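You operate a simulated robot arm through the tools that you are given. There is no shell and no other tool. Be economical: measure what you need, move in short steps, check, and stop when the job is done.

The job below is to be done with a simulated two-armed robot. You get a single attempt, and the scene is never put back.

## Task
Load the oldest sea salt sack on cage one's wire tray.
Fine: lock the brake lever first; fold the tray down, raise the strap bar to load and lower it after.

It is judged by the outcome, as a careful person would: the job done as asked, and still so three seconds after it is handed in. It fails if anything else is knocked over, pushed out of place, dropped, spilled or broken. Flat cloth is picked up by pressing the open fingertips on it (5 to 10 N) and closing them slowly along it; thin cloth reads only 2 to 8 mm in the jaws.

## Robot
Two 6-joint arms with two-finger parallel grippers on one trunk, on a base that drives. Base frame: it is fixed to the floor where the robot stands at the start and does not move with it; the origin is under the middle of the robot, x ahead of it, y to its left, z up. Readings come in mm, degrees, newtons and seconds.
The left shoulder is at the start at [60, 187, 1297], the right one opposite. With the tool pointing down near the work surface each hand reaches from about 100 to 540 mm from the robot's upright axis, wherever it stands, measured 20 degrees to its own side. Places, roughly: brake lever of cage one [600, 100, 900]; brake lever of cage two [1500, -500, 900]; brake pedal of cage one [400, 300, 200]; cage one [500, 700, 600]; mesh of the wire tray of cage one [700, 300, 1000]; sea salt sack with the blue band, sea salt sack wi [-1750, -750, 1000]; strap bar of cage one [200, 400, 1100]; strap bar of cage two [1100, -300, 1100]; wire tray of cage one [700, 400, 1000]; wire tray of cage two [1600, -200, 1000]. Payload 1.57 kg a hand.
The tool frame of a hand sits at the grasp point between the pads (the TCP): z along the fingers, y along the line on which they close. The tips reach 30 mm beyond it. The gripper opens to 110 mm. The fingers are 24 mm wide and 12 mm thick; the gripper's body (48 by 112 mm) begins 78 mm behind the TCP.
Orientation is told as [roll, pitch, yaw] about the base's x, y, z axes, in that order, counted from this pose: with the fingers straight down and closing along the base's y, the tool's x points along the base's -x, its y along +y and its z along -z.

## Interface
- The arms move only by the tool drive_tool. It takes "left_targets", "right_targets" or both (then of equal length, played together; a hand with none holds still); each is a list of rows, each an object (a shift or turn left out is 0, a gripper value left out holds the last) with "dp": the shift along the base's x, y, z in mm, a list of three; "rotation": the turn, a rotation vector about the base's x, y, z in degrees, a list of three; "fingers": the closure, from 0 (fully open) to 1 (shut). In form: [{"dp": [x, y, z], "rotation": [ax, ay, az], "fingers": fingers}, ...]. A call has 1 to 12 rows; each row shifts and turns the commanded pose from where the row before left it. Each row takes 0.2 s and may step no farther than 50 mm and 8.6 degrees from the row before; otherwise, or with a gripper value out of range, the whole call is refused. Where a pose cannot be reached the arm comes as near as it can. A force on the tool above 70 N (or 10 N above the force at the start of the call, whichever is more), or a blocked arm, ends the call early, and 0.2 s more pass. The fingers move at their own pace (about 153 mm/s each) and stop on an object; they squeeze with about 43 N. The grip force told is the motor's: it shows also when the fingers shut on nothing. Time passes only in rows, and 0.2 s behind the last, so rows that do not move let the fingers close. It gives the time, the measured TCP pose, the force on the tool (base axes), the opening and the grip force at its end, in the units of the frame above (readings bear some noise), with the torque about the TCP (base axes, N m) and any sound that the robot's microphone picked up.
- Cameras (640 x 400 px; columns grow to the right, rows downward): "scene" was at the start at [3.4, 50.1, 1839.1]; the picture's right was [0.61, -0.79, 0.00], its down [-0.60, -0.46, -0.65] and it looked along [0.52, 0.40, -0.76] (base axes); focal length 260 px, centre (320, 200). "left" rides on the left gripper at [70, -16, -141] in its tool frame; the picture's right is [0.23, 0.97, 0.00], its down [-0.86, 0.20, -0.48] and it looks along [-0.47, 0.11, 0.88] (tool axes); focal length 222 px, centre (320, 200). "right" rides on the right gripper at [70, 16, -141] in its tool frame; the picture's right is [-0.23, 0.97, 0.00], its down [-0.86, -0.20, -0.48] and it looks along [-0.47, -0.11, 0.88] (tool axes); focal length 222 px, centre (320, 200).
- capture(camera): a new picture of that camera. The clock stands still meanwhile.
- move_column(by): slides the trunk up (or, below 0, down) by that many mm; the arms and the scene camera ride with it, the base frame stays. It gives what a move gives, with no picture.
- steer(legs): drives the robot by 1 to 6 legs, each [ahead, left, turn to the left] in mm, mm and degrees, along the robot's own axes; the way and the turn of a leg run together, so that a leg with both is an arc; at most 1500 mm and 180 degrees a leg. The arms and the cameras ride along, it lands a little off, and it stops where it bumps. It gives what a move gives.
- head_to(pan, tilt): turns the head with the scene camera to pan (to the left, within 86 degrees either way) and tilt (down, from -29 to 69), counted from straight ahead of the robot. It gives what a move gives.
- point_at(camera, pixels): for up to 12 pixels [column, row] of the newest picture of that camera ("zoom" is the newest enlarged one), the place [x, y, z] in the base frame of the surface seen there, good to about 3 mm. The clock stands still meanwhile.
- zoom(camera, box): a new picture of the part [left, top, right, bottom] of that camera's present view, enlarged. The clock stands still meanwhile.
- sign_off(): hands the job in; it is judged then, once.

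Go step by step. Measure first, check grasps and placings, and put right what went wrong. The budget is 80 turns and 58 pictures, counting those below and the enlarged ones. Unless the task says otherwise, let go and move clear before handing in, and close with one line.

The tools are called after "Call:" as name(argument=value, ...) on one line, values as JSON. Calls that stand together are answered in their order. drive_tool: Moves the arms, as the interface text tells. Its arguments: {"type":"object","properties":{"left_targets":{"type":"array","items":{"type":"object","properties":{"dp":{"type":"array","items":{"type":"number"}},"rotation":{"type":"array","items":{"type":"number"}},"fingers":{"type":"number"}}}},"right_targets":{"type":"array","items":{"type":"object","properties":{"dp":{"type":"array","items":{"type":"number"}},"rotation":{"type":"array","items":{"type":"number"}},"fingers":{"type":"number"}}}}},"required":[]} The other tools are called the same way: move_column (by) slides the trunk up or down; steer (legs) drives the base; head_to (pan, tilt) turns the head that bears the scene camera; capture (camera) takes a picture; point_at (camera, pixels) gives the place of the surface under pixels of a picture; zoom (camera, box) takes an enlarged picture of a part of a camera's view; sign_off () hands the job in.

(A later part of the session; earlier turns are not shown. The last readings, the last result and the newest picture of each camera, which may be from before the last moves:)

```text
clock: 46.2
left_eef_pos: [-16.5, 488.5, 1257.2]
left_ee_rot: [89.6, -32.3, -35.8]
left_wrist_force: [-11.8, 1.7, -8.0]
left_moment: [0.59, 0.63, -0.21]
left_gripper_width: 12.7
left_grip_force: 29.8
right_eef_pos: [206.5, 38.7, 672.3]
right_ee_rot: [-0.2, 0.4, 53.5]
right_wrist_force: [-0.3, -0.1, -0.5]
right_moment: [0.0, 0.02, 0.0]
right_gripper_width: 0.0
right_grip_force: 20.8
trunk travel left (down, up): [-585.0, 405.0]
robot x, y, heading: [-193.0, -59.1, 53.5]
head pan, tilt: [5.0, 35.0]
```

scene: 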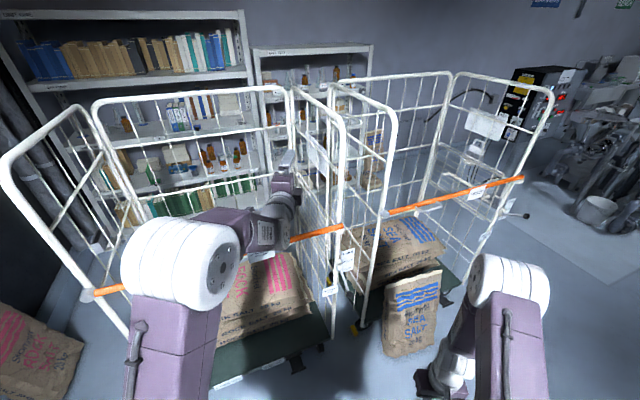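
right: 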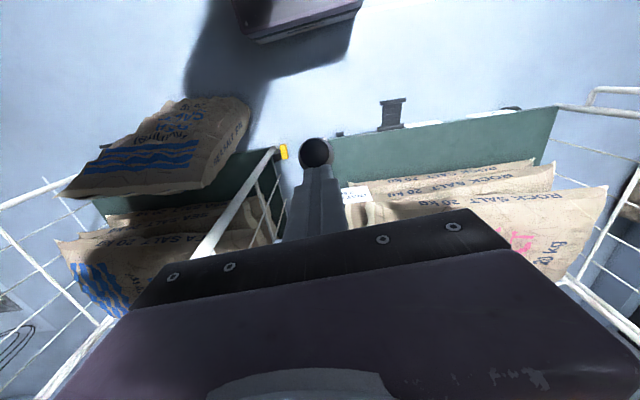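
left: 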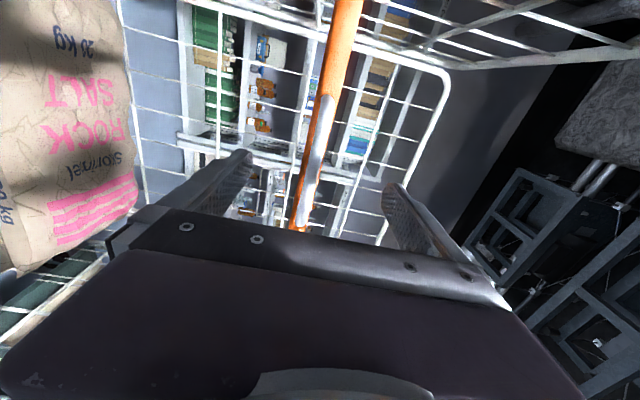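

Smooth so far, with forces of only about 12 N. Continuing to about 88°.

Call:
drive_tool(left_targets=[{"dp": [-12.4, 9.1, 23.9], "rotation": [-4.72, -6.46, 0]}, {"dp": [-15, 11, 21.4], "rotation": [-4.72, -6.46, 0]}, {"dp": [-17.3, 12.6, 18.6], "rotation": [-4.72, -6.46, 0]}, {"dp": [-19.1, 14, 15.5], "rotation": [-4.72, -6.46, 0]}, {"dp": [-20.7, 15.2, 12.1], "rotation": [-4.72, -6.46, 0]}, {"dp": [-21.9, 16, 8.3], "rotation": [-4.72, -6.46, 0]}, {"dp": [-22.6, 16.5, 4.5], "rotation": [-4.72, -6.46, 0]}])

Call:
capture(camera="scene")

```text
clock: 47.9
left_eef_pos: [-145.0, 583.4, 1362.8]
left_ee_rot: [86.9, -88.3, -33.2]
left_wrist_force: [-8.6, -0.8, -4.2]
left_moment: [0.75, 0.67, -0.01]
left_gripper_width: 13.7
left_grip_force: 30.1
right_eef_pos: [206.0, 39.5, 673.5]
right_ee_rot: [-0.3, 0.3, 53.6]
right_wrist_force: [0.1, 0.0, 0.4]
right_moment: [0.02, 0.0, -0.03]
right_gripper_width: 0.4
right_grip_force: 21.3
trunk travel left (down, up): [-585.0, 405.0]
robot x, y, heading: [-194.1, -59.4, 53.9]
head pan, tilt: [5.0, 35.0]
```

```text
27 pictures are left
```

scene: 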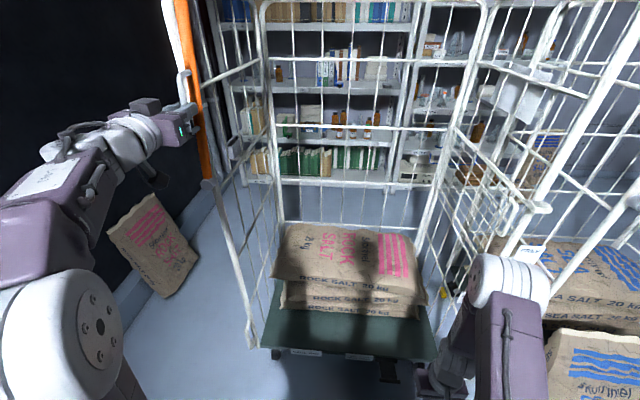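

The bar is now nearly vertical (px 190,100). I'll push a few degrees further to find a stop/detent, and zoom on the tray panel, which is now well in view.

Call:
drive_tool(left_targets=[{"dp": [-15, 11, 0.5], "rotation": [-2.7, -3.6, 0]}, {"dp": [-10, 7, -1], "rotation": [-1.8, -2.4, 0]}])

Call:
zoom(camera="scene", box=[410, 50, 570, 300])

```text
clock: 48.5
left_eef_pos: [-147.4, 585.3, 1361.9]
left_ee_rot: [-83.7, -85.1, 134.7]
left_wrist_force: [21.6, -30.6, -8.5]
left_moment: [1.31, 0.07, -0.67]
left_gripper_width: 16.3
left_grip_force: 31.0
right_eef_pos: [210.0, 32.6, 672.4]
right_ee_rot: [0.2, 0.3, 53.3]
right_wrist_force: [0.6, -0.1, -0.7]
right_moment: [-0.01, -0.02, 0.03]
right_gripper_width: 0.1
right_grip_force: 21.4
trunk travel left (down, up): [-585.0, 405.0]
robot x, y, heading: [-194.0, -58.5, 53.3]
head pan, tilt: [5.0, 35.0]
stopped in row 2 (left hand): the force on the tool passed its limit at 72 N (the readings are from after the stop); the commanded pose is now the measured one
```

```text
1.60 times, centred on (490, 175) of scene
```

zoom: 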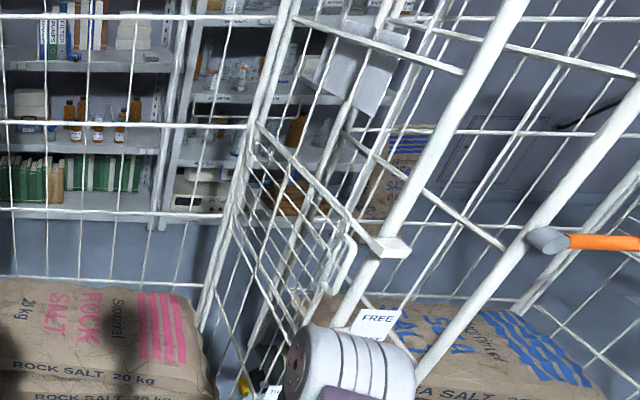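

Stop reached (bar fully up). Opening the jaws a little without moving, to see whether the bar holds by itself.

Call:
drive_tool(left_targets=[{"fingers": 0.75}, {"fingers": 0.75}, {"fingers": 0.75}, {"fingers": 0.6}, {"fingers": 0.6}])

Call:
capture(camera="left")

```text
clock: 49.7
left_eef_pos: [-158.4, 595.3, 1356.9]
left_ee_rot: [-81.6, -84.5, 133.8]
left_wrist_force: [1.5, -2.6, -2.4]
left_moment: [0.04, 0.02, -0.1]
left_gripper_width: 46.7
left_grip_force: 1.4
right_eef_pos: [208.6, 36.2, 671.7]
right_ee_rot: [-0.1, 0.4, 53.3]
right_wrist_force: [0.5, -0.7, 0.4]
right_moment: [0.0, -0.02, -0.04]
right_gripper_width: 0.1
right_grip_force: 21.2
trunk travel left (down, up): [-585.0, 405.0]
robot x, y, heading: [-195.0, -60.0, 53.4]
head pan, tilt: [5.0, 35.0]
```

```text
25 pictures are left
```

left: 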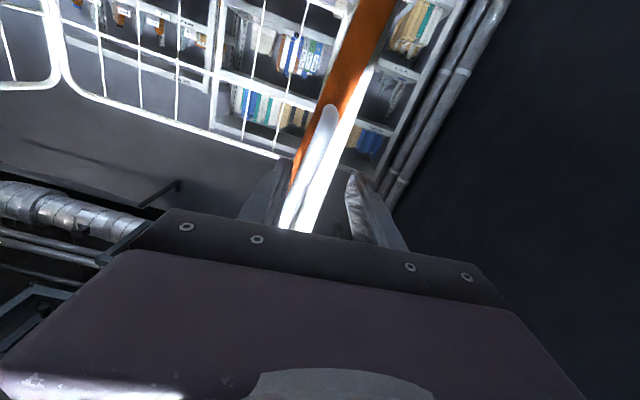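

The bar stands clear of both fingers with no force, so it holds by itself. Opening fully and backing straight out.

Call:
drive_tool(left_targets=[{"fingers": 0.4}, {"dp": [-12, -16, 0]}, {"dp": [-24, -32, 0]}, {"dp": [-24, -32, 0]}, {"dp": [5, -40, 0]}, {"dp": [20, -40, 0]}])

Call:
capture(camera="scene")

```text
clock: 51.1
left_eef_pos: [-211.5, 482.4, 1358.8]
left_ee_rot: [-81.5, -84.4, 133.5]
left_wrist_force: [0.5, 0.4, -0.3]
left_moment: [0.05, 0.0, -0.04]
left_gripper_width: 65.9
left_grip_force: 0.0
left hand out of reach, approached as far as the arm can: row 5, 6
right_eef_pos: [207.8, 36.9, 673.3]
right_ee_rot: [-0.2, 0.5, 53.5]
right_wrist_force: [-0.4, 0.5, 0.3]
right_moment: [-0.02, 0.03, 0.04]
right_gripper_width: 0.2
right_grip_force: 21.2
trunk travel left (down, up): [-585.0, 405.0]
robot x, y, heading: [-196.1, -56.3, 53.6]
head pan, tilt: [5.0, 35.0]
```

```text
24 pictures are left
```

scene: 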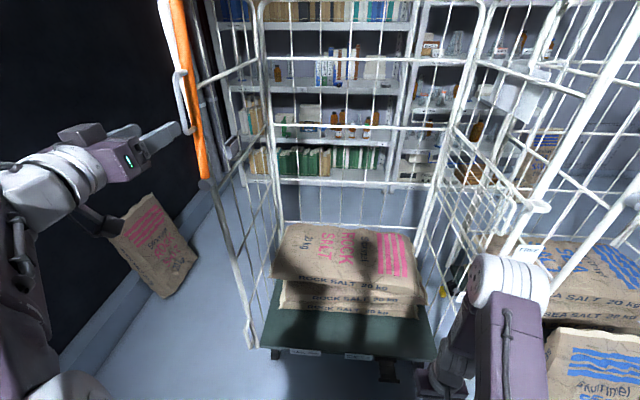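

The bar stays up alone (px 190,110). Now the tray: zooming on its frame before choosing a grip.

Call:
zoom(camera="scene", box=[435, 110, 545, 265])

Call:
point_at(camera="scene", pixels=[[516, 205], [512, 225], [510, 195], [495, 175], [457, 128], [508, 205], [500, 230]])

```text
2.58 times, centred on (490, 188) of scene
```

zoom: 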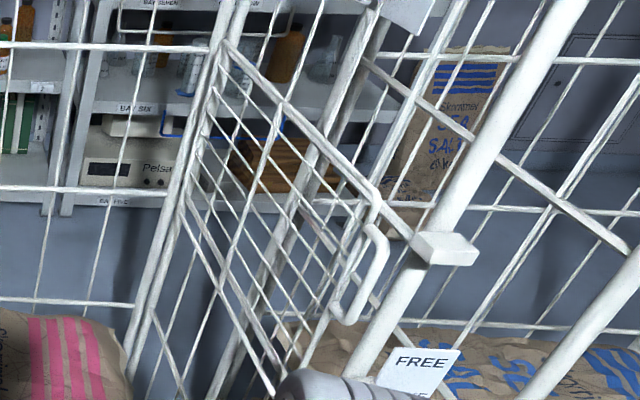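

```text
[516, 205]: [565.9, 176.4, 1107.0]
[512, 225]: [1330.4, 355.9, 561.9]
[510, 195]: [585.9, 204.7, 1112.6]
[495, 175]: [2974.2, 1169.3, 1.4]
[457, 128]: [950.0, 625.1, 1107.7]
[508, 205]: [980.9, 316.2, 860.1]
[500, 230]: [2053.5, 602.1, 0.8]
```

Clear now: the tray frame has a U-handle on its front edge (zoom (375,235)–(340,318)) and no catch. Measuring handle and bottom (hinge) edge.

Call:
point_at(camera="zoom", pixels=[[222, 45], [190, 207], [230, 285], [268, 372], [378, 250], [362, 290], [345, 319], [187, 150], [213, 240], [325, 155], [148, 315]])

```text
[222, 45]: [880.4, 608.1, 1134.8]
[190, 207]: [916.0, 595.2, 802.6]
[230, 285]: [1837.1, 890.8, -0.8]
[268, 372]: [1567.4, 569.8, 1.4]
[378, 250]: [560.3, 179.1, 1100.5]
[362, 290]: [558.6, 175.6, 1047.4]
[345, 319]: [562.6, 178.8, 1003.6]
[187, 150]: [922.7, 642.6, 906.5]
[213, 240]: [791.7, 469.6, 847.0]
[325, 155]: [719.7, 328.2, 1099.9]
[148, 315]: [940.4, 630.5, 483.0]
```

Handle rod at (560,178), z 1003–1103; tray's bottom hinge near z 847. I'll use the left hand (already pointing forward): draw it in, lower the trunk, raise the right hand, and strafe right in front of the tray.

Call:
drive_tool(left_targets=[{"dp": [35, -6, -8], "rotation": [0.6, 0.8, 0], "fingers": 0}, {"dp": [35, -6, -8], "rotation": [0.6, 0.8, 0]}, {"dp": [35, -6, -8], "rotation": [0.6, 0.8, 0]}, {"dp": [35, -6, -8], "rotation": [0.6, 0.8, 0]}, {"dp": [35, -6, -8], "rotation": [0.6, 0.8, 0]}, {"dp": [33, -2, -8], "rotation": [0.3, 0.5, 0]}], right_targets=[{"dp": [0, 0, 40]}, {"dp": [0, 0, 40]}, {"dp": [0, 0, 40]}, {"dp": [0, 0, 40]}, {"dp": [0, 0, 40]}, {"dp": [0, 0, 40]}])

Call:
move_column(by=-245)

Call:
steer(legs=[[0, -610, 0]])

Call:
capture(camera="left")

```text
clock: 52.5
left_eef_pos: [-4.5, 468.1, 1311.8]
left_ee_rot: [9.7, -89.0, 42.3]
left_wrist_force: [0.0, -0.1, 0.0]
left_moment: [0.03, 0.0, 0.01]
left_gripper_width: 110.2
left_grip_force: 0.0
left hand out of reach, approached as far as the arm can: row 1, 2
right_eef_pos: [209.5, 37.9, 911.1]
right_ee_rot: [-0.2, 0.4, 53.4]
right_wrist_force: [-0.4, -0.3, 0.1]
right_moment: [0.02, 0.01, 0.01]
right_gripper_width: 0.0
right_grip_force: 21.6
trunk travel left (down, up): [-585.0, 405.0]
robot x, y, heading: [-191.7, -60.1, 53.6]
head pan, tilt: [5.0, 35.0]
```

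```text
clock: 55.0
left_eef_pos: [-5.1, 468.5, 1067.7]
left_ee_rot: [7.6, -89.0, 44.7]
left_wrist_force: [0.3, 0.2, -0.1]
left_moment: [0.01, 0.02, -0.02]
left_gripper_width: 110.2
left_grip_force: 0.0
right_eef_pos: [208.9, 36.4, 665.8]
right_ee_rot: [-0.1, 0.4, 53.5]
right_wrist_force: [-0.7, 0.5, 1.4]
right_moment: [0.0, 0.0, 0.03]
right_gripper_width: 0.0
right_grip_force: 21.0
trunk travel left (down, up): [-340.0, 650.0]
robot x, y, heading: [-190.5, -60.6, 53.7]
head pan, tilt: [5.0, 35.0]
```

```text
clock: 58.5
left_eef_pos: [486.7, 103.0, 1067.0]
left_ee_rot: [9.2, -89.2, 42.9]
left_wrist_force: [0.4, -0.3, 0.0]
left_moment: [0.01, -0.02, 0.03]
left_gripper_width: 110.0
left_grip_force: 0.1
right_eef_pos: [700.3, -329.7, 666.6]
right_ee_rot: [-0.1, 0.4, 53.3]
right_wrist_force: [0.3, -0.6, 0.2]
right_moment: [0.01, -0.01, -0.01]
right_gripper_width: 0.0
right_grip_force: 20.9
trunk travel left (down, up): [-340.0, 650.0]
robot x, y, heading: [294.9, -427.9, 53.2]
head pan, tilt: [5.0, 35.0]
```

```text
22 pictures are left
```

left: 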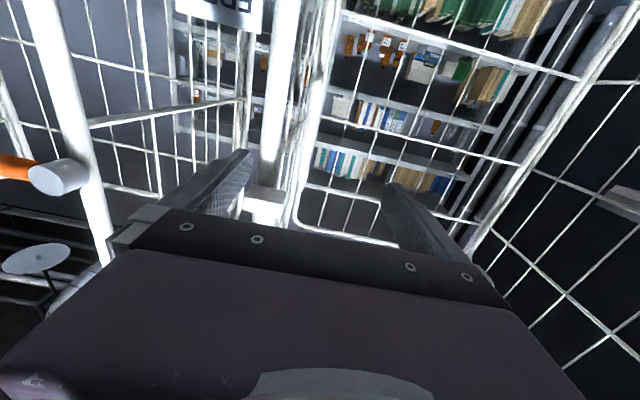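

The tray frame edge shows at px (300,220); the post is close beside it, so I'll narrow the jaws to ~40 mm, align laterally, and drive ahead 60 before the final approach.

Call:
drive_tool(left_targets=[{"dp": [6, -5, -10], "fingers": 0.64}, {"dp": [0, 0, 0]}])

Call:
steer(legs=[[60, 0, 0.6]])

Call:
capture(camera="left")

Call:
capture(camera="scene")

```text
clock: 59.1
left_eef_pos: [493.5, 98.6, 1057.2]
left_ee_rot: [7.2, -89.2, 44.8]
left_wrist_force: [0.6, 0.3, -0.2]
left_moment: [-0.02, -0.03, -0.03]
left_gripper_width: 40.0
left_grip_force: 0.1
right_eef_pos: [700.2, -328.9, 666.9]
right_ee_rot: [-0.1, 0.3, 53.2]
right_wrist_force: [-0.7, 0.0, -0.1]
right_moment: [0.0, -0.01, -0.03]
right_gripper_width: 0.1
right_grip_force: 21.5
trunk travel left (down, up): [-340.0, 650.0]
robot x, y, heading: [298.7, -422.6, 53.4]
head pan, tilt: [5.0, 35.0]
```

```text
clock: 60.0
left_eef_pos: [524.7, 150.2, 1057.2]
left_ee_rot: [6.7, -89.0, 45.8]
left_wrist_force: [-0.1, 0.0, 0.4]
left_moment: [0.01, 0.04, -0.02]
left_gripper_width: 39.5
left_grip_force: 0.1
right_eef_pos: [734.8, -274.1, 665.5]
right_ee_rot: [-0.2, 0.5, 53.8]
right_wrist_force: [-0.2, -0.2, -1.1]
right_moment: [-0.03, 0.03, 0.0]
right_gripper_width: 0.0
right_grip_force: 21.4
trunk travel left (down, up): [-340.0, 650.0]
robot x, y, heading: [334.7, -375.0, 54.1]
head pan, tilt: [5.0, 35.0]
```

```text
21 pictures are left
```

left: 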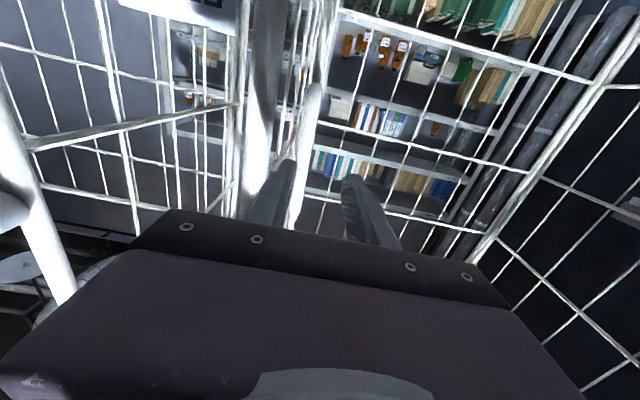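

```text
20 pictures are left
```

scene: 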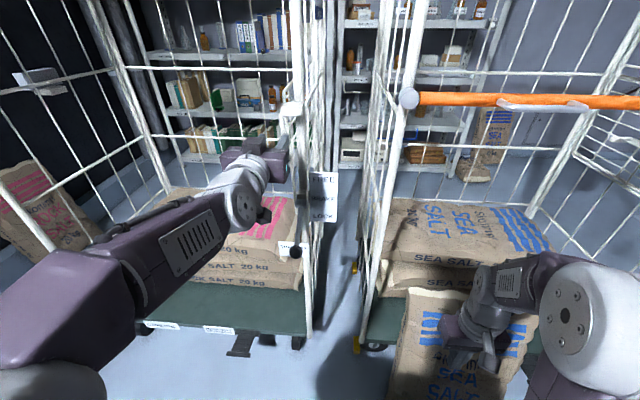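

TCP now about 40 mm short of the handle. In the left view the thick rod (312,90)–(292,220) between the fingers should be the handle; measuring, along with the leaning sack near the right hand.

Call:
point_at(camera="left", pixels=[[312, 95], [308, 120], [302, 150], [297, 190], [291, 222], [262, 120], [283, 170], [350, 185]])

Call:
point_at(camera="scene", pixels=[[440, 300], [420, 360], [410, 100], [487, 365], [295, 250], [292, 108]])

```text
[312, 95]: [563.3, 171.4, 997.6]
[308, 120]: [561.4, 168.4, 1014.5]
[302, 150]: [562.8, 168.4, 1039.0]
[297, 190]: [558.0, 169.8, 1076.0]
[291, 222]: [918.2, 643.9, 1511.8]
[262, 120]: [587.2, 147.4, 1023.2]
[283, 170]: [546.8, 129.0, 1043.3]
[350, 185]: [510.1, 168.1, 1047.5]
```

```text
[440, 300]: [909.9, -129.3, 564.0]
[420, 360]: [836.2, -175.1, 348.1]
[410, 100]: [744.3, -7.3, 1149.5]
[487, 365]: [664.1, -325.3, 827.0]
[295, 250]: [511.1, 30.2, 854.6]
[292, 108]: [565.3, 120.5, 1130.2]
```

Handle rod centre ≈ (565,172). I'll approach with jaws 36 mm, slightly left of centre to clear the post, then close.

Call:
drive_tool(left_targets=[{"dp": [6, -4, 0], "fingers": 0.67}, {"dp": [8, 11, 0]}, {"dp": [8, 11, 0]}, {"dp": [7, 10, 0]}])

Call:
drive_tool(left_targets=[{"fingers": 0.85}, {"fingers": 1}, {"fingers": 1}, {"fingers": 1}])

```text
clock: 61.0
left_eef_pos: [553.8, 177.5, 1057.1]
left_ee_rot: [7.3, -89.0, 45.2]
left_wrist_force: [0.1, -0.4, 0.3]
left_moment: [0.03, 0.0, 0.02]
left_gripper_width: 36.2
left_grip_force: 0.0
right_eef_pos: [734.0, -275.8, 665.6]
right_ee_rot: [-0.1, 0.3, 53.7]
right_wrist_force: [-0.1, 0.4, -0.5]
right_moment: [0.0, -0.02, 0.01]
right_gripper_width: 0.0
right_grip_force: 21.1
trunk travel left (down, up): [-340.0, 650.0]
robot x, y, heading: [331.9, -373.9, 53.9]
head pan, tilt: [5.0, 35.0]
```

```text
clock: 62.0
left_eef_pos: [554.1, 176.6, 1056.6]
left_ee_rot: [7.6, -89.1, 45.0]
left_wrist_force: [3.1, -3.5, -2.9]
left_moment: [-0.51, -0.6, -0.03]
left_gripper_width: 13.5
left_grip_force: 30.4
right_eef_pos: [735.8, -274.7, 666.2]
right_ee_rot: [-0.2, 0.3, 54.0]
right_wrist_force: [0.7, -0.3, -0.2]
right_moment: [0.01, 0.0, 0.02]
right_gripper_width: 0.0
right_grip_force: 21.0
trunk travel left (down, up): [-340.0, 650.0]
robot x, y, heading: [331.6, -379.2, 53.6]
head pan, tilt: [5.0, 35.0]
```

Gripped the tray handle (13.5 mm). Folding it down about the bottom hinge, first 24°.

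Call:
drive_tool(left_targets=[{"dp": [-23.5, 17.2, -4.4], "rotation": [-4.72, -6.46, 0]}, {"dp": [-22.7, 16.6, -8.4], "rotation": [-4.72, -6.46, 0]}, {"dp": [-21.5, 15.8, -12.3], "rotation": [-4.72, -6.46, 0]}])

```text
clock: 62.9
left_eef_pos: [482.1, 229.6, 1035.3]
left_ee_rot: [-90.1, -66.0, 142.6]
left_wrist_force: [0.6, 18.0, 16.5]
left_moment: [0.05, -0.25, 0.09]
left_gripper_width: 11.6
left_grip_force: 28.9
right_eef_pos: [733.4, -273.8, 667.7]
right_ee_rot: [-0.1, 0.5, 53.7]
right_wrist_force: [0.0, -0.7, 0.0]
right_moment: [-0.05, -0.01, 0.0]
right_gripper_width: 0.1
right_grip_force: 21.5
trunk travel left (down, up): [-340.0, 650.0]
robot x, y, heading: [332.5, -374.4, 53.8]
head pan, tilt: [5.0, 35.0]
```

It swings freely (some 17 N upward, so the true arc is a touch higher). Continuing.

Call:
drive_tool(left_targets=[{"dp": [-20, 14.6, -13], "rotation": [-4.72, -6.46, 0]}, {"dp": [-18, 13.2, -18], "rotation": [-4.72, -6.46, 0]}, {"dp": [-15.7, 11.4, -22], "rotation": [-4.72, -6.46, 0]}, {"dp": [-13.1, 9.6, -24.6], "rotation": [-4.72, -6.46, 0]}])

```text
clock: 63.9
left_eef_pos: [413.2, 276.7, 953.7]
left_ee_rot: [-90.5, -33.8, 143.0]
left_wrist_force: [-22.6, 14.0, 10.0]
left_moment: [0.41, 0.71, 0.04]
left_gripper_width: 14.2
left_grip_force: 30.5
right_eef_pos: [731.3, -274.5, 666.9]
right_ee_rot: [-0.3, 0.2, 53.8]
right_wrist_force: [-0.2, 0.5, -0.5]
right_moment: [0.01, 0.01, 0.02]
right_gripper_width: 0.0
right_grip_force: 21.2
trunk travel left (down, up): [-340.0, 650.0]
robot x, y, heading: [330.1, -379.0, 54.0]
head pan, tilt: [5.0, 35.0]
```

Continuing the last third, using the arc fitted from the measured points.

Call:
drive_tool(left_targets=[{"dp": [-11.5, 8.4, -26], "rotation": [-4.72, -6.46, 0]}, {"dp": [-7.5, 5.5, -27.5], "rotation": [-4.72, -6.46, 0]}, {"dp": [-4, 3, -28.3], "rotation": [-4.72, -6.46, 0]}, {"dp": [-0.6, 0.5, -18.7], "rotation": [-4.72, -6.46, 0]}])

Call:
capture(camera="scene")

```text
clock: 64.8
left_eef_pos: [411.2, 310.4, 895.2]
left_ee_rot: [-90.8, -1.9, 142.9]
left_wrist_force: [-25.4, -23.2, -10.6]
left_moment: [0.87, 0.98, -0.23]
left_gripper_width: 22.5
left_grip_force: 35.2
left hand out of reach, approached as far as the arm can: row 2, 3, 4
right_eef_pos: [732.7, -276.6, 667.0]
right_ee_rot: [-0.2, 0.3, 53.8]
right_wrist_force: [-0.8, -0.7, -0.7]
right_moment: [-0.05, 0.0, -0.01]
right_gripper_width: 0.5
right_grip_force: 21.5
trunk travel left (down, up): [-340.0, 650.0]
robot x, y, heading: [331.2, -376.0, 53.8]
head pan, tilt: [5.0, 35.0]
```

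```text
19 pictures are left
```

scene: 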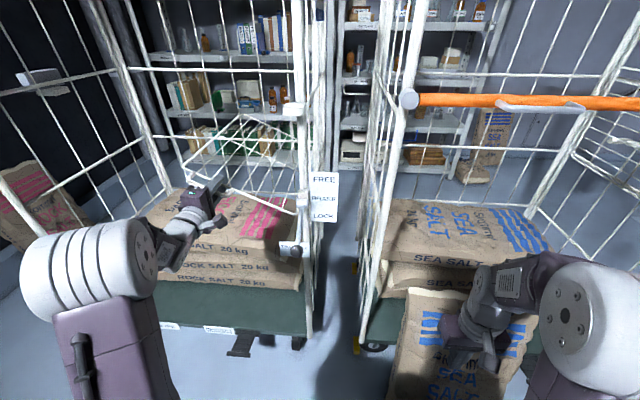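

The arm ran short of downward reach (z 895, tray nearly down). I'll finish by lowering the trunk 40 mm, as the last motion is nearly vertical.

Call:
move_column(by=-35)

Call:
zoom(camera="scene", box=[130, 70, 350, 270])

```text
clock: 65.6
left_eef_pos: [409.6, 316.5, 858.6]
left_ee_rot: [-90.8, -1.8, 143.3]
left_wrist_force: [-27.2, 14.4, -3.6]
left_moment: [0.68, 0.68, -0.52]
left_gripper_width: 18.4
left_grip_force: 32.5
right_eef_pos: [732.2, -272.5, 632.8]
right_ee_rot: [-0.4, 0.4, 53.8]
right_wrist_force: [-0.1, -0.7, 0.3]
right_moment: [-0.02, -0.05, 0.01]
right_gripper_width: 0.0
right_grip_force: 21.6
trunk travel left (down, up): [-305.0, 685.0]
robot x, y, heading: [333.1, -374.4, 53.9]
head pan, tilt: [5.0, 35.0]
```

```text
2.00 times, centred on (240, 170) of scene
```

zoom: 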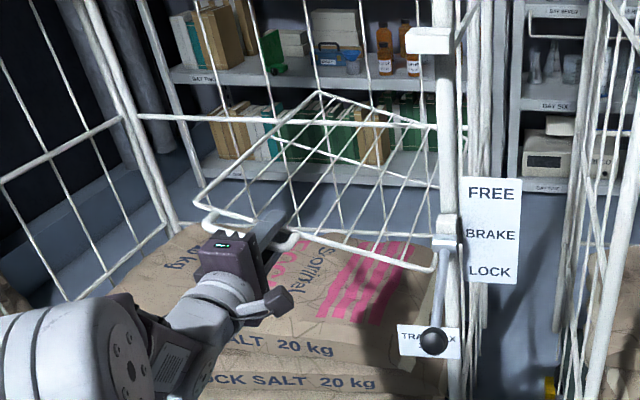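

The tray is close to horizontal (corners at zoom (320,92), (200,198), (435,268)). Measuring its level.

Call:
point_at(camera="zoom", pixels=[[320, 94], [204, 196], [430, 268], [350, 248], [297, 236], [210, 222], [255, 145], [290, 180]])

```text
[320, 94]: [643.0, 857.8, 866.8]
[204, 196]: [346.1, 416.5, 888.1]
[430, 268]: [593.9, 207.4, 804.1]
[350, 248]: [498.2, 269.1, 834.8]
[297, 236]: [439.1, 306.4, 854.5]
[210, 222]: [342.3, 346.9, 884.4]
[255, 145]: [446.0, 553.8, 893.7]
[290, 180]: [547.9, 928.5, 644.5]
```

The tray still slopes about 15° (hinge is at z ≈ 802). Lowering a further 45.

Call:
move_column(by=-40)

Call:
move_column(by=-12)

Call:
zoom(camera="scene", box=[130, 70, 350, 270])

```text
clock: 66.5
left_eef_pos: [412.0, 314.8, 818.1]
left_ee_rot: [-90.7, -1.8, 143.1]
left_wrist_force: [-21.9, 13.2, -8.5]
left_moment: [0.55, 0.52, -0.36]
left_gripper_width: 13.5
left_grip_force: 30.4
right_eef_pos: [733.0, -274.9, 591.4]
right_ee_rot: [-0.4, 0.5, 53.7]
right_wrist_force: [-1.0, 0.5, -0.3]
right_moment: [-0.01, -0.01, -0.01]
right_gripper_width: 0.0
right_grip_force: 21.2
trunk travel left (down, up): [-265.0, 725.0]
robot x, y, heading: [332.6, -375.1, 54.0]
head pan, tilt: [5.0, 35.0]
```

```text
clock: 67.1
left_eef_pos: [411.1, 314.5, 805.8]
left_ee_rot: [-90.6, -1.9, 143.1]
left_wrist_force: [-21.2, 13.0, -10.1]
left_moment: [0.58, 0.46, -0.47]
left_gripper_width: 12.1
left_grip_force: 29.6
right_eef_pos: [734.1, -273.7, 580.3]
right_ee_rot: [-0.5, 0.5, 53.8]
right_wrist_force: [0.0, -0.2, -0.7]
right_moment: [0.01, -0.01, 0.0]
right_gripper_width: 0.0
right_grip_force: 21.4
trunk travel left (down, up): [-253.0, 737.0]
robot x, y, heading: [331.0, -376.8, 53.9]
head pan, tilt: [5.0, 35.0]
```

```text
2.00 times, centred on (240, 170) of scene
```

zoom: 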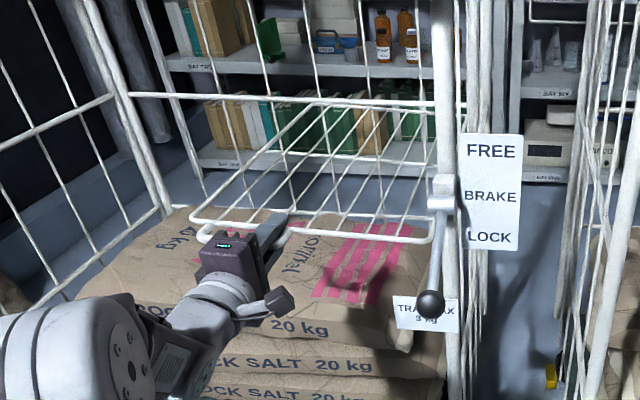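

The tray looks level with TCP at z 806. Releasing the handle and backing out.

Call:
drive_tool(left_targets=[{"dp": [0, 0, -3], "fingers": 0.8}, {"fingers": 0.7}, {"fingers": 0.6}, {"dp": [-12, -16, 0]}, {"dp": [-24, -32, 0]}, {"dp": [-24, -32, 0]}, {"dp": [-18, -24, 0]}])

Call:
capture(camera="scene")

Call:
point_at(camera="scene", pixels=[[239, 122], [176, 178], [290, 190], [265, 186], [230, 178], [210, 143], [340, 250]])

```text
clock: 68.7
left_eef_pos: [366.2, 224.0, 859.5]
left_ee_rot: [-90.4, -2.1, 143.2]
left_wrist_force: [0.3, 0.4, -0.4]
left_moment: [-0.01, 0.01, -0.01]
left_gripper_width: 43.9
left_grip_force: 0.0
left hand out of reach, approached as far as the arm can: row 4, 5, 6, 7
right_eef_pos: [735.2, -277.1, 579.2]
right_ee_rot: [0.0, 0.3, 53.8]
right_wrist_force: [0.3, 0.0, 0.4]
right_moment: [-0.02, 0.02, -0.02]
right_gripper_width: 0.4
right_grip_force: 21.3
trunk travel left (down, up): [-253.0, 737.0]
robot x, y, heading: [331.1, -376.1, 53.8]
head pan, tilt: [5.0, 35.0]
```

```text
16 pictures are left
```

scene: 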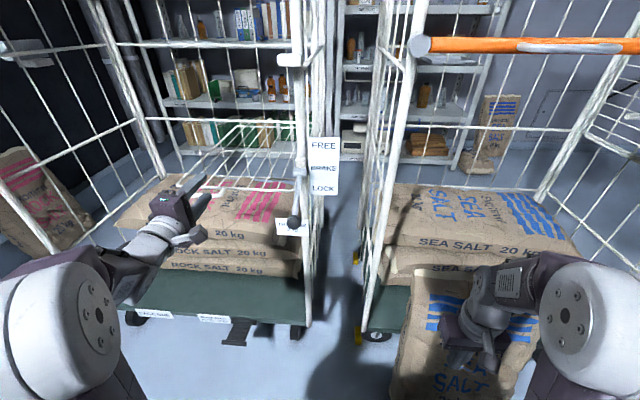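

```text
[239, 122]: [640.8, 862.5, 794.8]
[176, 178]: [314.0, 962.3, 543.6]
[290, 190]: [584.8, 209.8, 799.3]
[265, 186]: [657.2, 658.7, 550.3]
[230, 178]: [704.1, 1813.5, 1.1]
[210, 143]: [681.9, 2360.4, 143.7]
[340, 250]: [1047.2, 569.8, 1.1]
```

The tray is down and level at z ≈ 798 with the bar up and lever at LOCK. Now to the sacks: back off, raise the trunk, turn to face them and look before driving.

Call:
steer(legs=[[-350, 0, 0]])

Call:
move_column(by=600)

Call:
steer(legs=[[0, 0, 130]])

Call:
head_to(pan=0, tilt=25)

Call:
capture(camera="scene")

```text
clock: 70.9
left_eef_pos: [160.7, -56.1, 858.6]
left_ee_rot: [-90.5, -2.1, 143.2]
left_wrist_force: [-0.1, 0.0, -0.6]
left_moment: [-0.03, 0.0, -0.01]
left_gripper_width: 43.8
left_grip_force: 0.0
right_eef_pos: [529.3, -556.9, 579.4]
right_ee_rot: [-0.1, 0.4, 53.8]
right_wrist_force: [0.3, 0.7, 0.9]
right_moment: [-0.02, 0.04, 0.0]
right_gripper_width: 0.0
right_grip_force: 21.6
trunk travel left (down, up): [-253.0, 737.0]
robot x, y, heading: [125.0, -656.2, 53.9]
head pan, tilt: [5.0, 35.0]
```

```text
refused: 600 is not a number from -400 to 400
```

```text
clock: 76.7
left_eef_pos: [-353.7, -1019.1, 858.0]
left_ee_rot: [-90.4, -2.2, -86.5]
left_wrist_force: [0.6, 0.5, -0.5]
left_moment: [0.02, 0.01, -0.01]
left_gripper_width: 43.9
left_grip_force: 0.1
right_eef_pos: [-209.5, -414.9, 579.6]
right_ee_rot: [-0.1, 0.4, -175.9]
right_wrist_force: [0.5, 0.9, -0.1]
right_moment: [-0.04, 0.03, 0.04]
right_gripper_width: 0.2
right_grip_force: 21.6
trunk travel left (down, up): [-253.0, 737.0]
robot x, y, heading: [123.8, -657.6, -176.1]
head pan, tilt: [5.0, 35.0]
```

```text
clock: 77.4
left_eef_pos: [-353.4, -1019.5, 857.9]
left_ee_rot: [-90.4, -2.1, -86.4]
left_wrist_force: [-0.3, 0.0, -0.5]
left_moment: [-0.01, 0.0, 0.01]
left_gripper_width: 44.2
left_grip_force: 0.1
right_eef_pos: [-209.7, -414.3, 578.8]
right_ee_rot: [0.0, 0.4, -176.0]
right_wrist_force: [0.4, 0.0, -0.2]
right_moment: [-0.01, 0.03, -0.03]
right_gripper_width: 0.2
right_grip_force: 21.3
trunk travel left (down, up): [-253.0, 737.0]
robot x, y, heading: [125.8, -654.7, -175.7]
head pan, tilt: [0.0, 25.0]
```

```text
15 pictures are left
```

scene: 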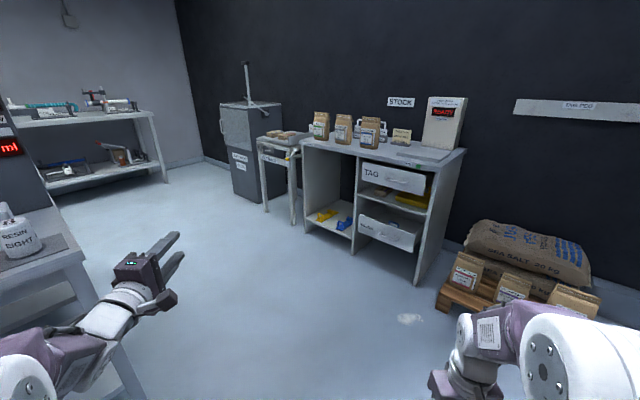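

The STOCK desk holds three small sacks at px (321,125), (343,130), (370,132). Zooming in on their labels.

Call:
zoom(camera="scene", box=[300, 85, 480, 185])

Call:
point_at(camera="zoom", pixels=[[75, 155], [155, 165], [250, 180], [360, 182], [500, 110], [75, 190], [155, 200], [250, 215], [300, 130], [420, 215]])

```text
3.56 times, centred on (390, 135) of scene
```

zoom: 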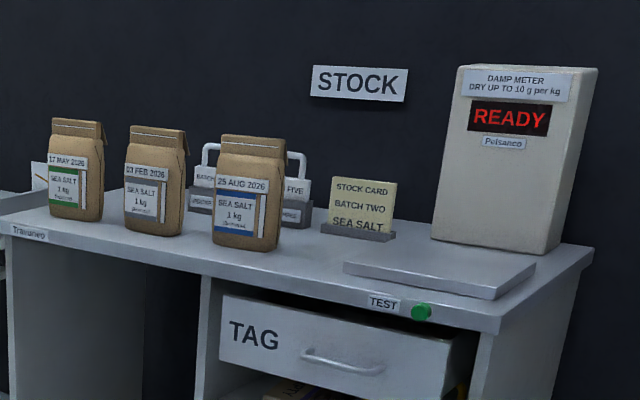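

```text
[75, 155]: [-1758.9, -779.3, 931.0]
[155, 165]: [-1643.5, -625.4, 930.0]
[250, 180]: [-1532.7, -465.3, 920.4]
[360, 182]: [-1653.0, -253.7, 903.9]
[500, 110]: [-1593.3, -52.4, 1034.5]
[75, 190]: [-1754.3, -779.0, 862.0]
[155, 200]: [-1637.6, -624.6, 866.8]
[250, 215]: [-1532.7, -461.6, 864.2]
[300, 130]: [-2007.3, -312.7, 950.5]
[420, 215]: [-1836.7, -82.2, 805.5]
```

Labels read 17 MAY 2026, 03 FEB 2026, 25 AUG 2026, with more small sacks on the pallet at right. Zooming tighter to see the wording of the dates and the pallet ones.

Call:
zoom(camera="scene", box=[308, 108, 388, 158])

Call:
zoom(camera="scene", box=[430, 220, 610, 330])

```text
8.00 times, centred on (348, 133) of scene
```

zoom: 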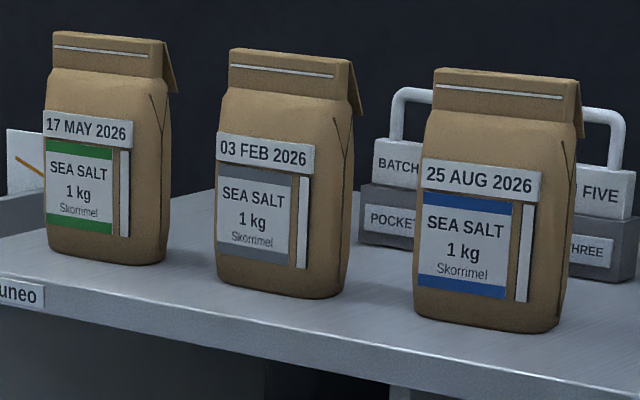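

```text
3.56 times, centred on (520, 275) of scene
```

zoom: 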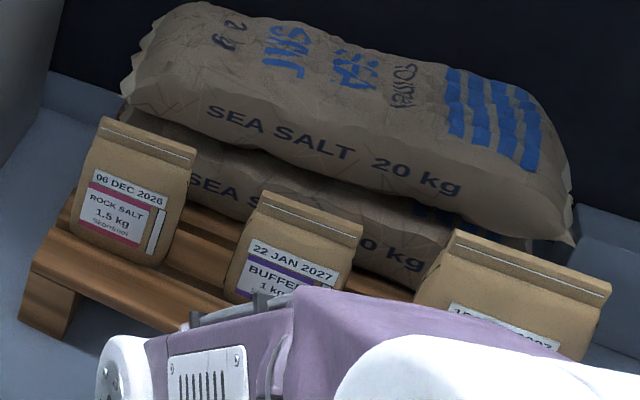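

Oldest sea salt is the 03 FEB 2026 sack (grey band), middle of the desk at (-1643,-625). I'll raise the trunk and measure desk edges, the left bench and the pallet to plan the drive.

Call:
point_at(camera="scene", pixels=[[82, 255], [40, 215], [140, 398], [304, 145], [430, 163], [290, 150], [440, 305], [462, 152], [355, 150], [310, 230], [412, 282], [72, 305]])

Call:
move_column(by=400)

Call:
move_column(by=280)

```text
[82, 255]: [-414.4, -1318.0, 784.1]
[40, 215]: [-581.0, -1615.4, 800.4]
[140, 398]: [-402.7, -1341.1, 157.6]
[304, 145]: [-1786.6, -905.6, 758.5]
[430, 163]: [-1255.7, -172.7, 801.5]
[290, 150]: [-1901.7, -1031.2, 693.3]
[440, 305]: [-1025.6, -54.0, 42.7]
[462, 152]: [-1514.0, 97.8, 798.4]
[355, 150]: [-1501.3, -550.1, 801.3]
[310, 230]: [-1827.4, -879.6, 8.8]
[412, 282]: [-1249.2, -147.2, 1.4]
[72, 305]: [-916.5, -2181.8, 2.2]
```

```text
clock: 81.3
left_eef_pos: [-353.4, -1019.3, 1259.5]
left_ee_rot: [-90.4, -2.1, -86.5]
left_wrist_force: [-0.1, 0.2, 0.1]
left_moment: [-0.01, 0.04, -0.02]
left_gripper_width: 44.1
left_grip_force: 0.0
right_eef_pos: [-210.5, -414.6, 978.9]
right_ee_rot: [-0.2, 0.4, -176.0]
right_wrist_force: [0.0, -0.1, 0.1]
right_moment: [0.01, 0.02, -0.01]
right_gripper_width: 0.0
right_grip_force: 21.5
trunk travel left (down, up): [-653.0, 337.0]
robot x, y, heading: [124.3, -654.9, -175.7]
head pan, tilt: [0.0, 25.0]
```

```text
clock: 84.1
left_eef_pos: [-353.0, -1018.7, 1539.0]
left_ee_rot: [-90.4, -2.1, -86.6]
left_wrist_force: [0.6, -0.3, -0.1]
left_moment: [0.01, -0.03, 0.0]
left_gripper_width: 44.0
left_grip_force: 0.1
right_eef_pos: [-210.2, -414.8, 1259.9]
right_ee_rot: [-0.1, 0.4, -176.1]
right_wrist_force: [0.6, -0.6, 0.2]
right_moment: [0.01, 0.01, -0.02]
right_gripper_width: 0.0
right_grip_force: 21.2
trunk travel left (down, up): [-933.0, 57.0]
robot x, y, heading: [127.2, -654.4, -176.0]
head pan, tilt: [0.0, 25.0]
```

Desk front edge faces heading 144°, top z 800; sack front is 48 mm behind the edge. Driving over with both hands high, left hand tucked inward.

Call:
drive_tool(left_targets=[{"dp": [-3, 46, 0]}, {"dp": [-3, 46, 0]}, {"dp": [-3, 46, 0]}, {"dp": [-3, 46, 0]}])

Call:
steer(legs=[[790, 130, 0], [700, 130, 0], [0, 0, -40]])

Call:
head_to(pan=-15, tilt=50)

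Call:
capture(camera="scene")

```text
clock: 85.1
left_eef_pos: [-365.1, -833.3, 1539.1]
left_ee_rot: [-90.4, -2.2, -86.6]
left_wrist_force: [0.3, -0.2, 0.2]
left_moment: [0.02, 0.02, -0.01]
left_gripper_width: 44.0
left_grip_force: 0.0
right_eef_pos: [-210.0, -414.7, 1260.0]
right_ee_rot: [-0.1, 0.4, -176.0]
right_wrist_force: [-0.6, 0.4, -0.1]
right_moment: [0.02, -0.03, 0.01]
right_gripper_width: 0.1
right_grip_force: 21.8
trunk travel left (down, up): [-933.0, 57.0]
robot x, y, heading: [127.2, -654.5, -175.8]
head pan, tilt: [0.0, 25.0]
```

```text
clock: 94.7
left_eef_pos: [-1828.1, -855.4, 1539.1]
left_ee_rot: [-90.4, -2.1, -125.9]
left_wrist_force: [0.4, 0.0, 0.7]
left_moment: [0.02, 0.0, 0.0]
left_gripper_width: 43.9
left_grip_force: 0.0
right_eef_pos: [-1442.7, -630.0, 1259.8]
right_ee_rot: [-0.2, 0.4, 144.6]
right_wrist_force: [0.7, -0.4, -0.6]
right_moment: [0.03, 0.0, 0.02]
right_gripper_width: 0.0
right_grip_force: 21.1
trunk travel left (down, up): [-933.0, 57.0]
robot x, y, heading: [-1333.9, -1027.6, 144.8]
head pan, tilt: [0.0, 25.0]
```

```text
clock: 95.6
left_eef_pos: [-1828.7, -855.7, 1539.7]
left_ee_rot: [-90.3, -2.1, -125.9]
left_wrist_force: [-0.5, 0.3, 0.7]
left_moment: [0.02, -0.02, 0.0]
left_gripper_width: 43.9
left_grip_force: 0.1
right_eef_pos: [-1441.6, -629.0, 1259.9]
right_ee_rot: [-0.1, 0.4, 144.7]
right_wrist_force: [-1.0, 0.5, 0.1]
right_moment: [0.03, -0.01, -0.02]
right_gripper_width: 0.0
right_grip_force: 21.2
trunk travel left (down, up): [-933.0, 57.0]
robot x, y, heading: [-1333.5, -1030.5, 144.6]
head pan, tilt: [-15.0, 50.0]
```

```text
11 pictures are left
```

scene: 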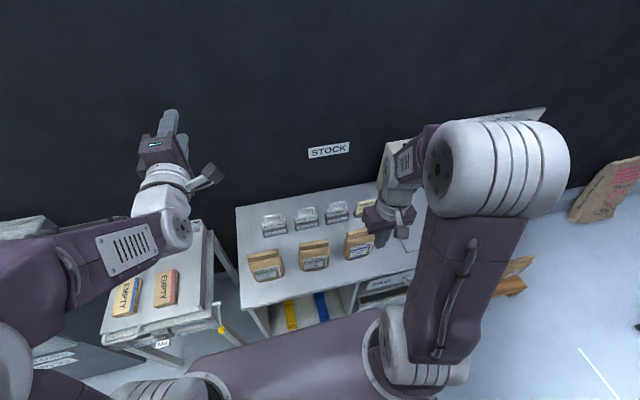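

The FEB sack is the middle one at px (315,255). Measuring its top and front to get its size and yaw.

Call:
point_at(camera="scene", pixels=[[301, 246], [314, 244], [327, 242], [303, 252], [315, 250], [328, 248], [304, 262], [316, 262], [328, 258], [316, 240], [265, 256], [357, 238]])

Call:
zoom(camera="scene", box=[280, 225, 350, 280])

```text
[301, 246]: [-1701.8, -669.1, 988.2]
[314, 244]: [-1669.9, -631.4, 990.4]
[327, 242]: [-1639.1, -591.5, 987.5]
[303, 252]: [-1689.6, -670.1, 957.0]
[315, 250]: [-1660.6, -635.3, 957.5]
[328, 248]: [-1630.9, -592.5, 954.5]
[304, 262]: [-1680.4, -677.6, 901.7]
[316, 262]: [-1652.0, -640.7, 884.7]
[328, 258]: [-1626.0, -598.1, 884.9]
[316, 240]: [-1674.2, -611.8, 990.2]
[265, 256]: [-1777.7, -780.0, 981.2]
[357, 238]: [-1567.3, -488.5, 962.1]
```

```text
7.27 times, centred on (315, 252) of scene
```

zoom: 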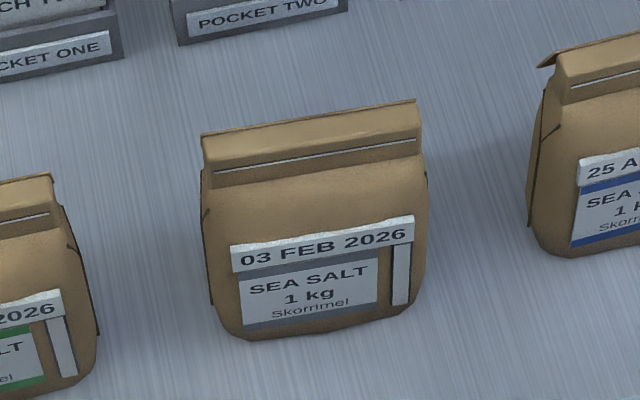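

Sack centre ≈ (-1676,-626), top z 990, fold faces heading 141°, body ~60 thick and ~105 wide. I'll drive 60 ahead, then turn the right wrist 93° so it closes front-to-back, above the sack with jaws open.

Call:
steer(legs=[[60, 0, 0]])

Call:
drive_tool(right_targets=[{"dp": [-17, -3, 0], "rotation": [0, 0, -8.5], "fingers": 0}, {"dp": [-17, -3, 0], "rotation": [0, 0, -8.5]}, {"dp": [-17, -3, 0], "rotation": [0, 0, -8.5]}, {"dp": [-17, -3, 0], "rotation": [0, 0, -8.5]}, {"dp": [-17, -3, 0], "rotation": [0, 0, -8.5]}, {"dp": [-17, -3, 0], "rotation": [0, 0, -8.5]}, {"dp": [-17, -3, 0], "rotation": [0, 0, -8.5]}, {"dp": [-17, -3, 0], "rotation": [0, 0, -8.5]}, {"dp": [-17, -3, 0], "rotation": [0, 0, -8.5]}, {"dp": [-17, -3, 0], "rotation": [0, 0, -8.5]}, {"dp": [-16, -2, 0], "rotation": [0, 0, -8.5]}, {"dp": [0, 0, 0]}])

```text
clock: 96.6
left_eef_pos: [-1865.5, -828.3, 1543.2]
left_ee_rot: [-90.9, -2.2, -125.9]
left_wrist_force: [1.3, -1.3, 1.1]
left_moment: [-0.05, -0.02, -0.01]
left_gripper_width: 43.9
left_grip_force: 0.0
right_eef_pos: [-1480.9, -601.7, 1262.6]
right_ee_rot: [-0.1, -0.1, 144.6]
right_wrist_force: [0.4, -1.1, -0.3]
right_moment: [0.02, 0.07, 0.02]
right_gripper_width: 0.0
right_grip_force: 21.9
trunk travel left (down, up): [-933.0, 57.0]
robot x, y, heading: [-1380.1, -996.9, 144.8]
head pan, tilt: [-15.0, 50.0]
```

```text
clock: 99.2
left_eef_pos: [-1876.2, -820.9, 1539.9]
left_ee_rot: [-90.4, -2.0, -126.0]
left_wrist_force: [0.3, 0.2, -0.4]
left_moment: [0.01, -0.02, 0.01]
left_gripper_width: 43.9
left_grip_force: 0.1
right_eef_pos: [-1676.1, -627.1, 1261.2]
right_ee_rot: [-0.1, 0.4, 51.0]
right_wrist_force: [0.3, -1.1, -1.0]
right_moment: [0.01, 0.02, -0.01]
right_gripper_width: 110.0
right_grip_force: 0.1
trunk travel left (down, up): [-933.0, 57.0]
robot x, y, heading: [-1387.7, -997.3, 144.6]
head pan, tilt: [-15.0, 50.0]
```

Directly over the sack with the yaw set. Lowering to just above it and checking with the right camera.

Call:
drive_tool(right_targets=[{"dp": [0, 0, -50]}, {"dp": [0, 0, -50]}, {"dp": [0, 0, -50]}, {"dp": [0, 0, -40]}])

Call:
capture(camera="right")

```text
clock: 100.2
left_eef_pos: [-1877.5, -819.2, 1539.4]
left_ee_rot: [-90.3, -2.1, -125.9]
left_wrist_force: [-0.6, -0.4, 0.2]
left_moment: [-0.03, -0.02, -0.02]
left_gripper_width: 44.2
left_grip_force: 0.0
right_eef_pos: [-1675.6, -625.7, 1069.0]
right_ee_rot: [-0.1, 0.4, 51.1]
right_wrist_force: [-0.1, 0.1, 0.0]
right_moment: [0.02, 0.0, 0.0]
right_gripper_width: 110.4
right_grip_force: 0.1
trunk travel left (down, up): [-933.0, 57.0]
robot x, y, heading: [-1387.4, -994.1, 144.8]
head pan, tilt: [-15.0, 50.0]
```

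```text
9 pictures are left
```

right: 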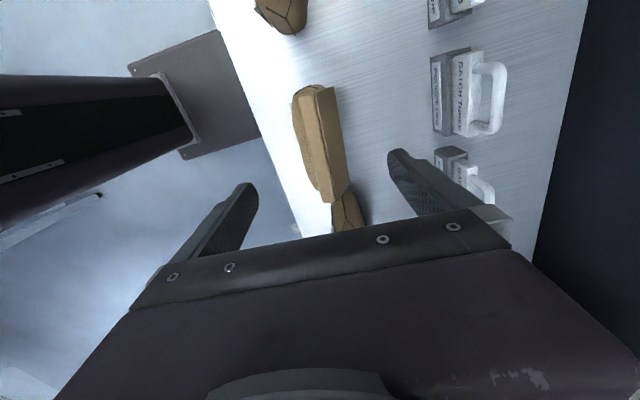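

The FEB sack's top fold sits at px (325,140), centred between the jaws. Going down 134 and closing.

Call:
drive_tool(right_targets=[{"dp": [0, 0, -45]}, {"dp": [0, 0, -45]}, {"dp": [0, 0, -44]}, {"dp": [0, 0, 0], "fingers": 0.3}, {"fingers": 0.5}, {"fingers": 0.7}, {"fingers": 1}, {"fingers": 1}, {"fingers": 1}])

```text
clock: 102.2
left_eef_pos: [-1877.4, -819.4, 1538.3]
left_ee_rot: [-90.4, -2.1, -126.0]
left_wrist_force: [0.8, 0.0, -0.2]
left_moment: [0.0, -0.04, -0.02]
left_gripper_width: 44.1
left_grip_force: 0.1
right_eef_pos: [-1676.7, -625.8, 936.3]
right_ee_rot: [-0.1, 0.4, 51.1]
right_wrist_force: [-1.0, 0.2, 1.0]
right_moment: [-0.09, 0.01, -0.14]
right_gripper_width: 47.4
right_grip_force: 42.8
trunk travel left (down, up): [-933.0, 57.0]
robot x, y, heading: [-1386.2, -994.1, 144.6]
head pan, tilt: [-15.0, 50.0]
```

Gripped at 47 mm with 43 N. Lifting straight up gently and checking the load.

Call:
drive_tool(right_targets=[{"dp": [0, 0, 10]}, {"dp": [0, 0, 20]}, {"dp": [0, 0, 30]}, {"dp": [0, 0, 40]}, {"dp": [0, 0, 45]}, {"dp": [0, 0, 45]}, {"dp": [0, 0, 45]}, {"dp": [0, 0, 45]}])

```text
clock: 104.0
left_eef_pos: [-1877.8, -818.9, 1538.7]
left_ee_rot: [-90.4, -2.1, -125.9]
left_wrist_force: [1.0, -0.2, 1.1]
left_moment: [-0.04, -0.03, -0.02]
left_gripper_width: 44.2
left_grip_force: 0.0
right_eef_pos: [-1676.2, -626.2, 1216.0]
right_ee_rot: [-0.1, 0.3, 51.1]
right_wrist_force: [0.5, 0.3, -10.5]
right_moment: [0.04, 0.02, -0.01]
right_gripper_width: 47.2
right_grip_force: 43.3
trunk travel left (down, up): [-933.0, 57.0]
robot x, y, heading: [-1384.9, -996.0, 144.5]
head pan, tilt: [-15.0, 50.0]
```

1 kg held firmly (-10.5 N). Backing away from the desk, turning to the cage's heading, and driving to a waiting spot in front of cage one.

Call:
steer(legs=[[-250, 0, 0], [0, 0, -90.7], [680, -174, 0], [680, -174, 0]])

Call:
head_to(pan=-8, tilt=50)

Call:
capture(camera="scene")

```text
clock: 116.5
left_eef_pos: [63.8, 256.6, 1540.0]
left_ee_rot: [-90.4, -2.1, 144.1]
left_wrist_force: [-1.2, 0.5, -0.4]
left_moment: [0.0, -0.01, -0.01]
left_gripper_width: 44.0
left_grip_force: 0.1
right_eef_pos: [260.3, 56.2, 1214.9]
right_ee_rot: [-0.1, 0.4, -38.9]
right_wrist_force: [-0.3, -0.1, -9.1]
right_moment: [-0.05, -0.03, 0.01]
right_gripper_width: 47.2
right_grip_force: 43.0
trunk travel left (down, up): [-933.0, 57.0]
robot x, y, heading: [-107.4, -236.4, 54.6]
head pan, tilt: [-15.0, 50.0]
```

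```text
clock: 117.2
left_eef_pos: [66.2, 257.6, 1538.4]
left_ee_rot: [-90.4, -2.2, 144.2]
left_wrist_force: [0.1, -0.2, -1.3]
left_moment: [0.02, -0.01, -0.01]
left_gripper_width: 43.6
left_grip_force: 0.1
right_eef_pos: [259.0, 56.2, 1214.7]
right_ee_rot: [-0.2, 0.3, -39.0]
right_wrist_force: [-0.2, 1.0, -10.9]
right_moment: [-0.04, -0.05, 0.01]
right_gripper_width: 47.1
right_grip_force: 43.4
trunk travel left (down, up): [-933.0, 57.0]
robot x, y, heading: [-106.5, -235.6, 55.0]
head pan, tilt: [-8.0, 50.0]
```

```text
8 pictures are left
```

scene: 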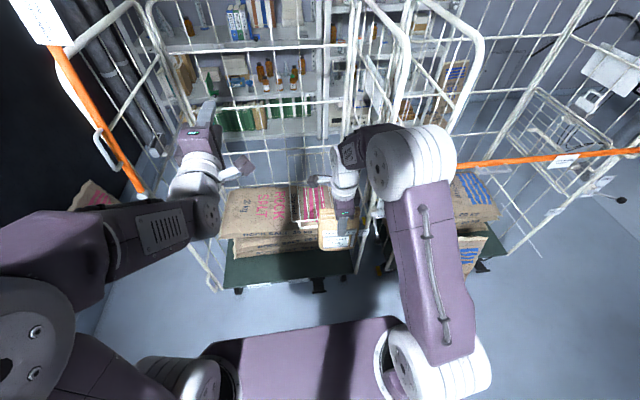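

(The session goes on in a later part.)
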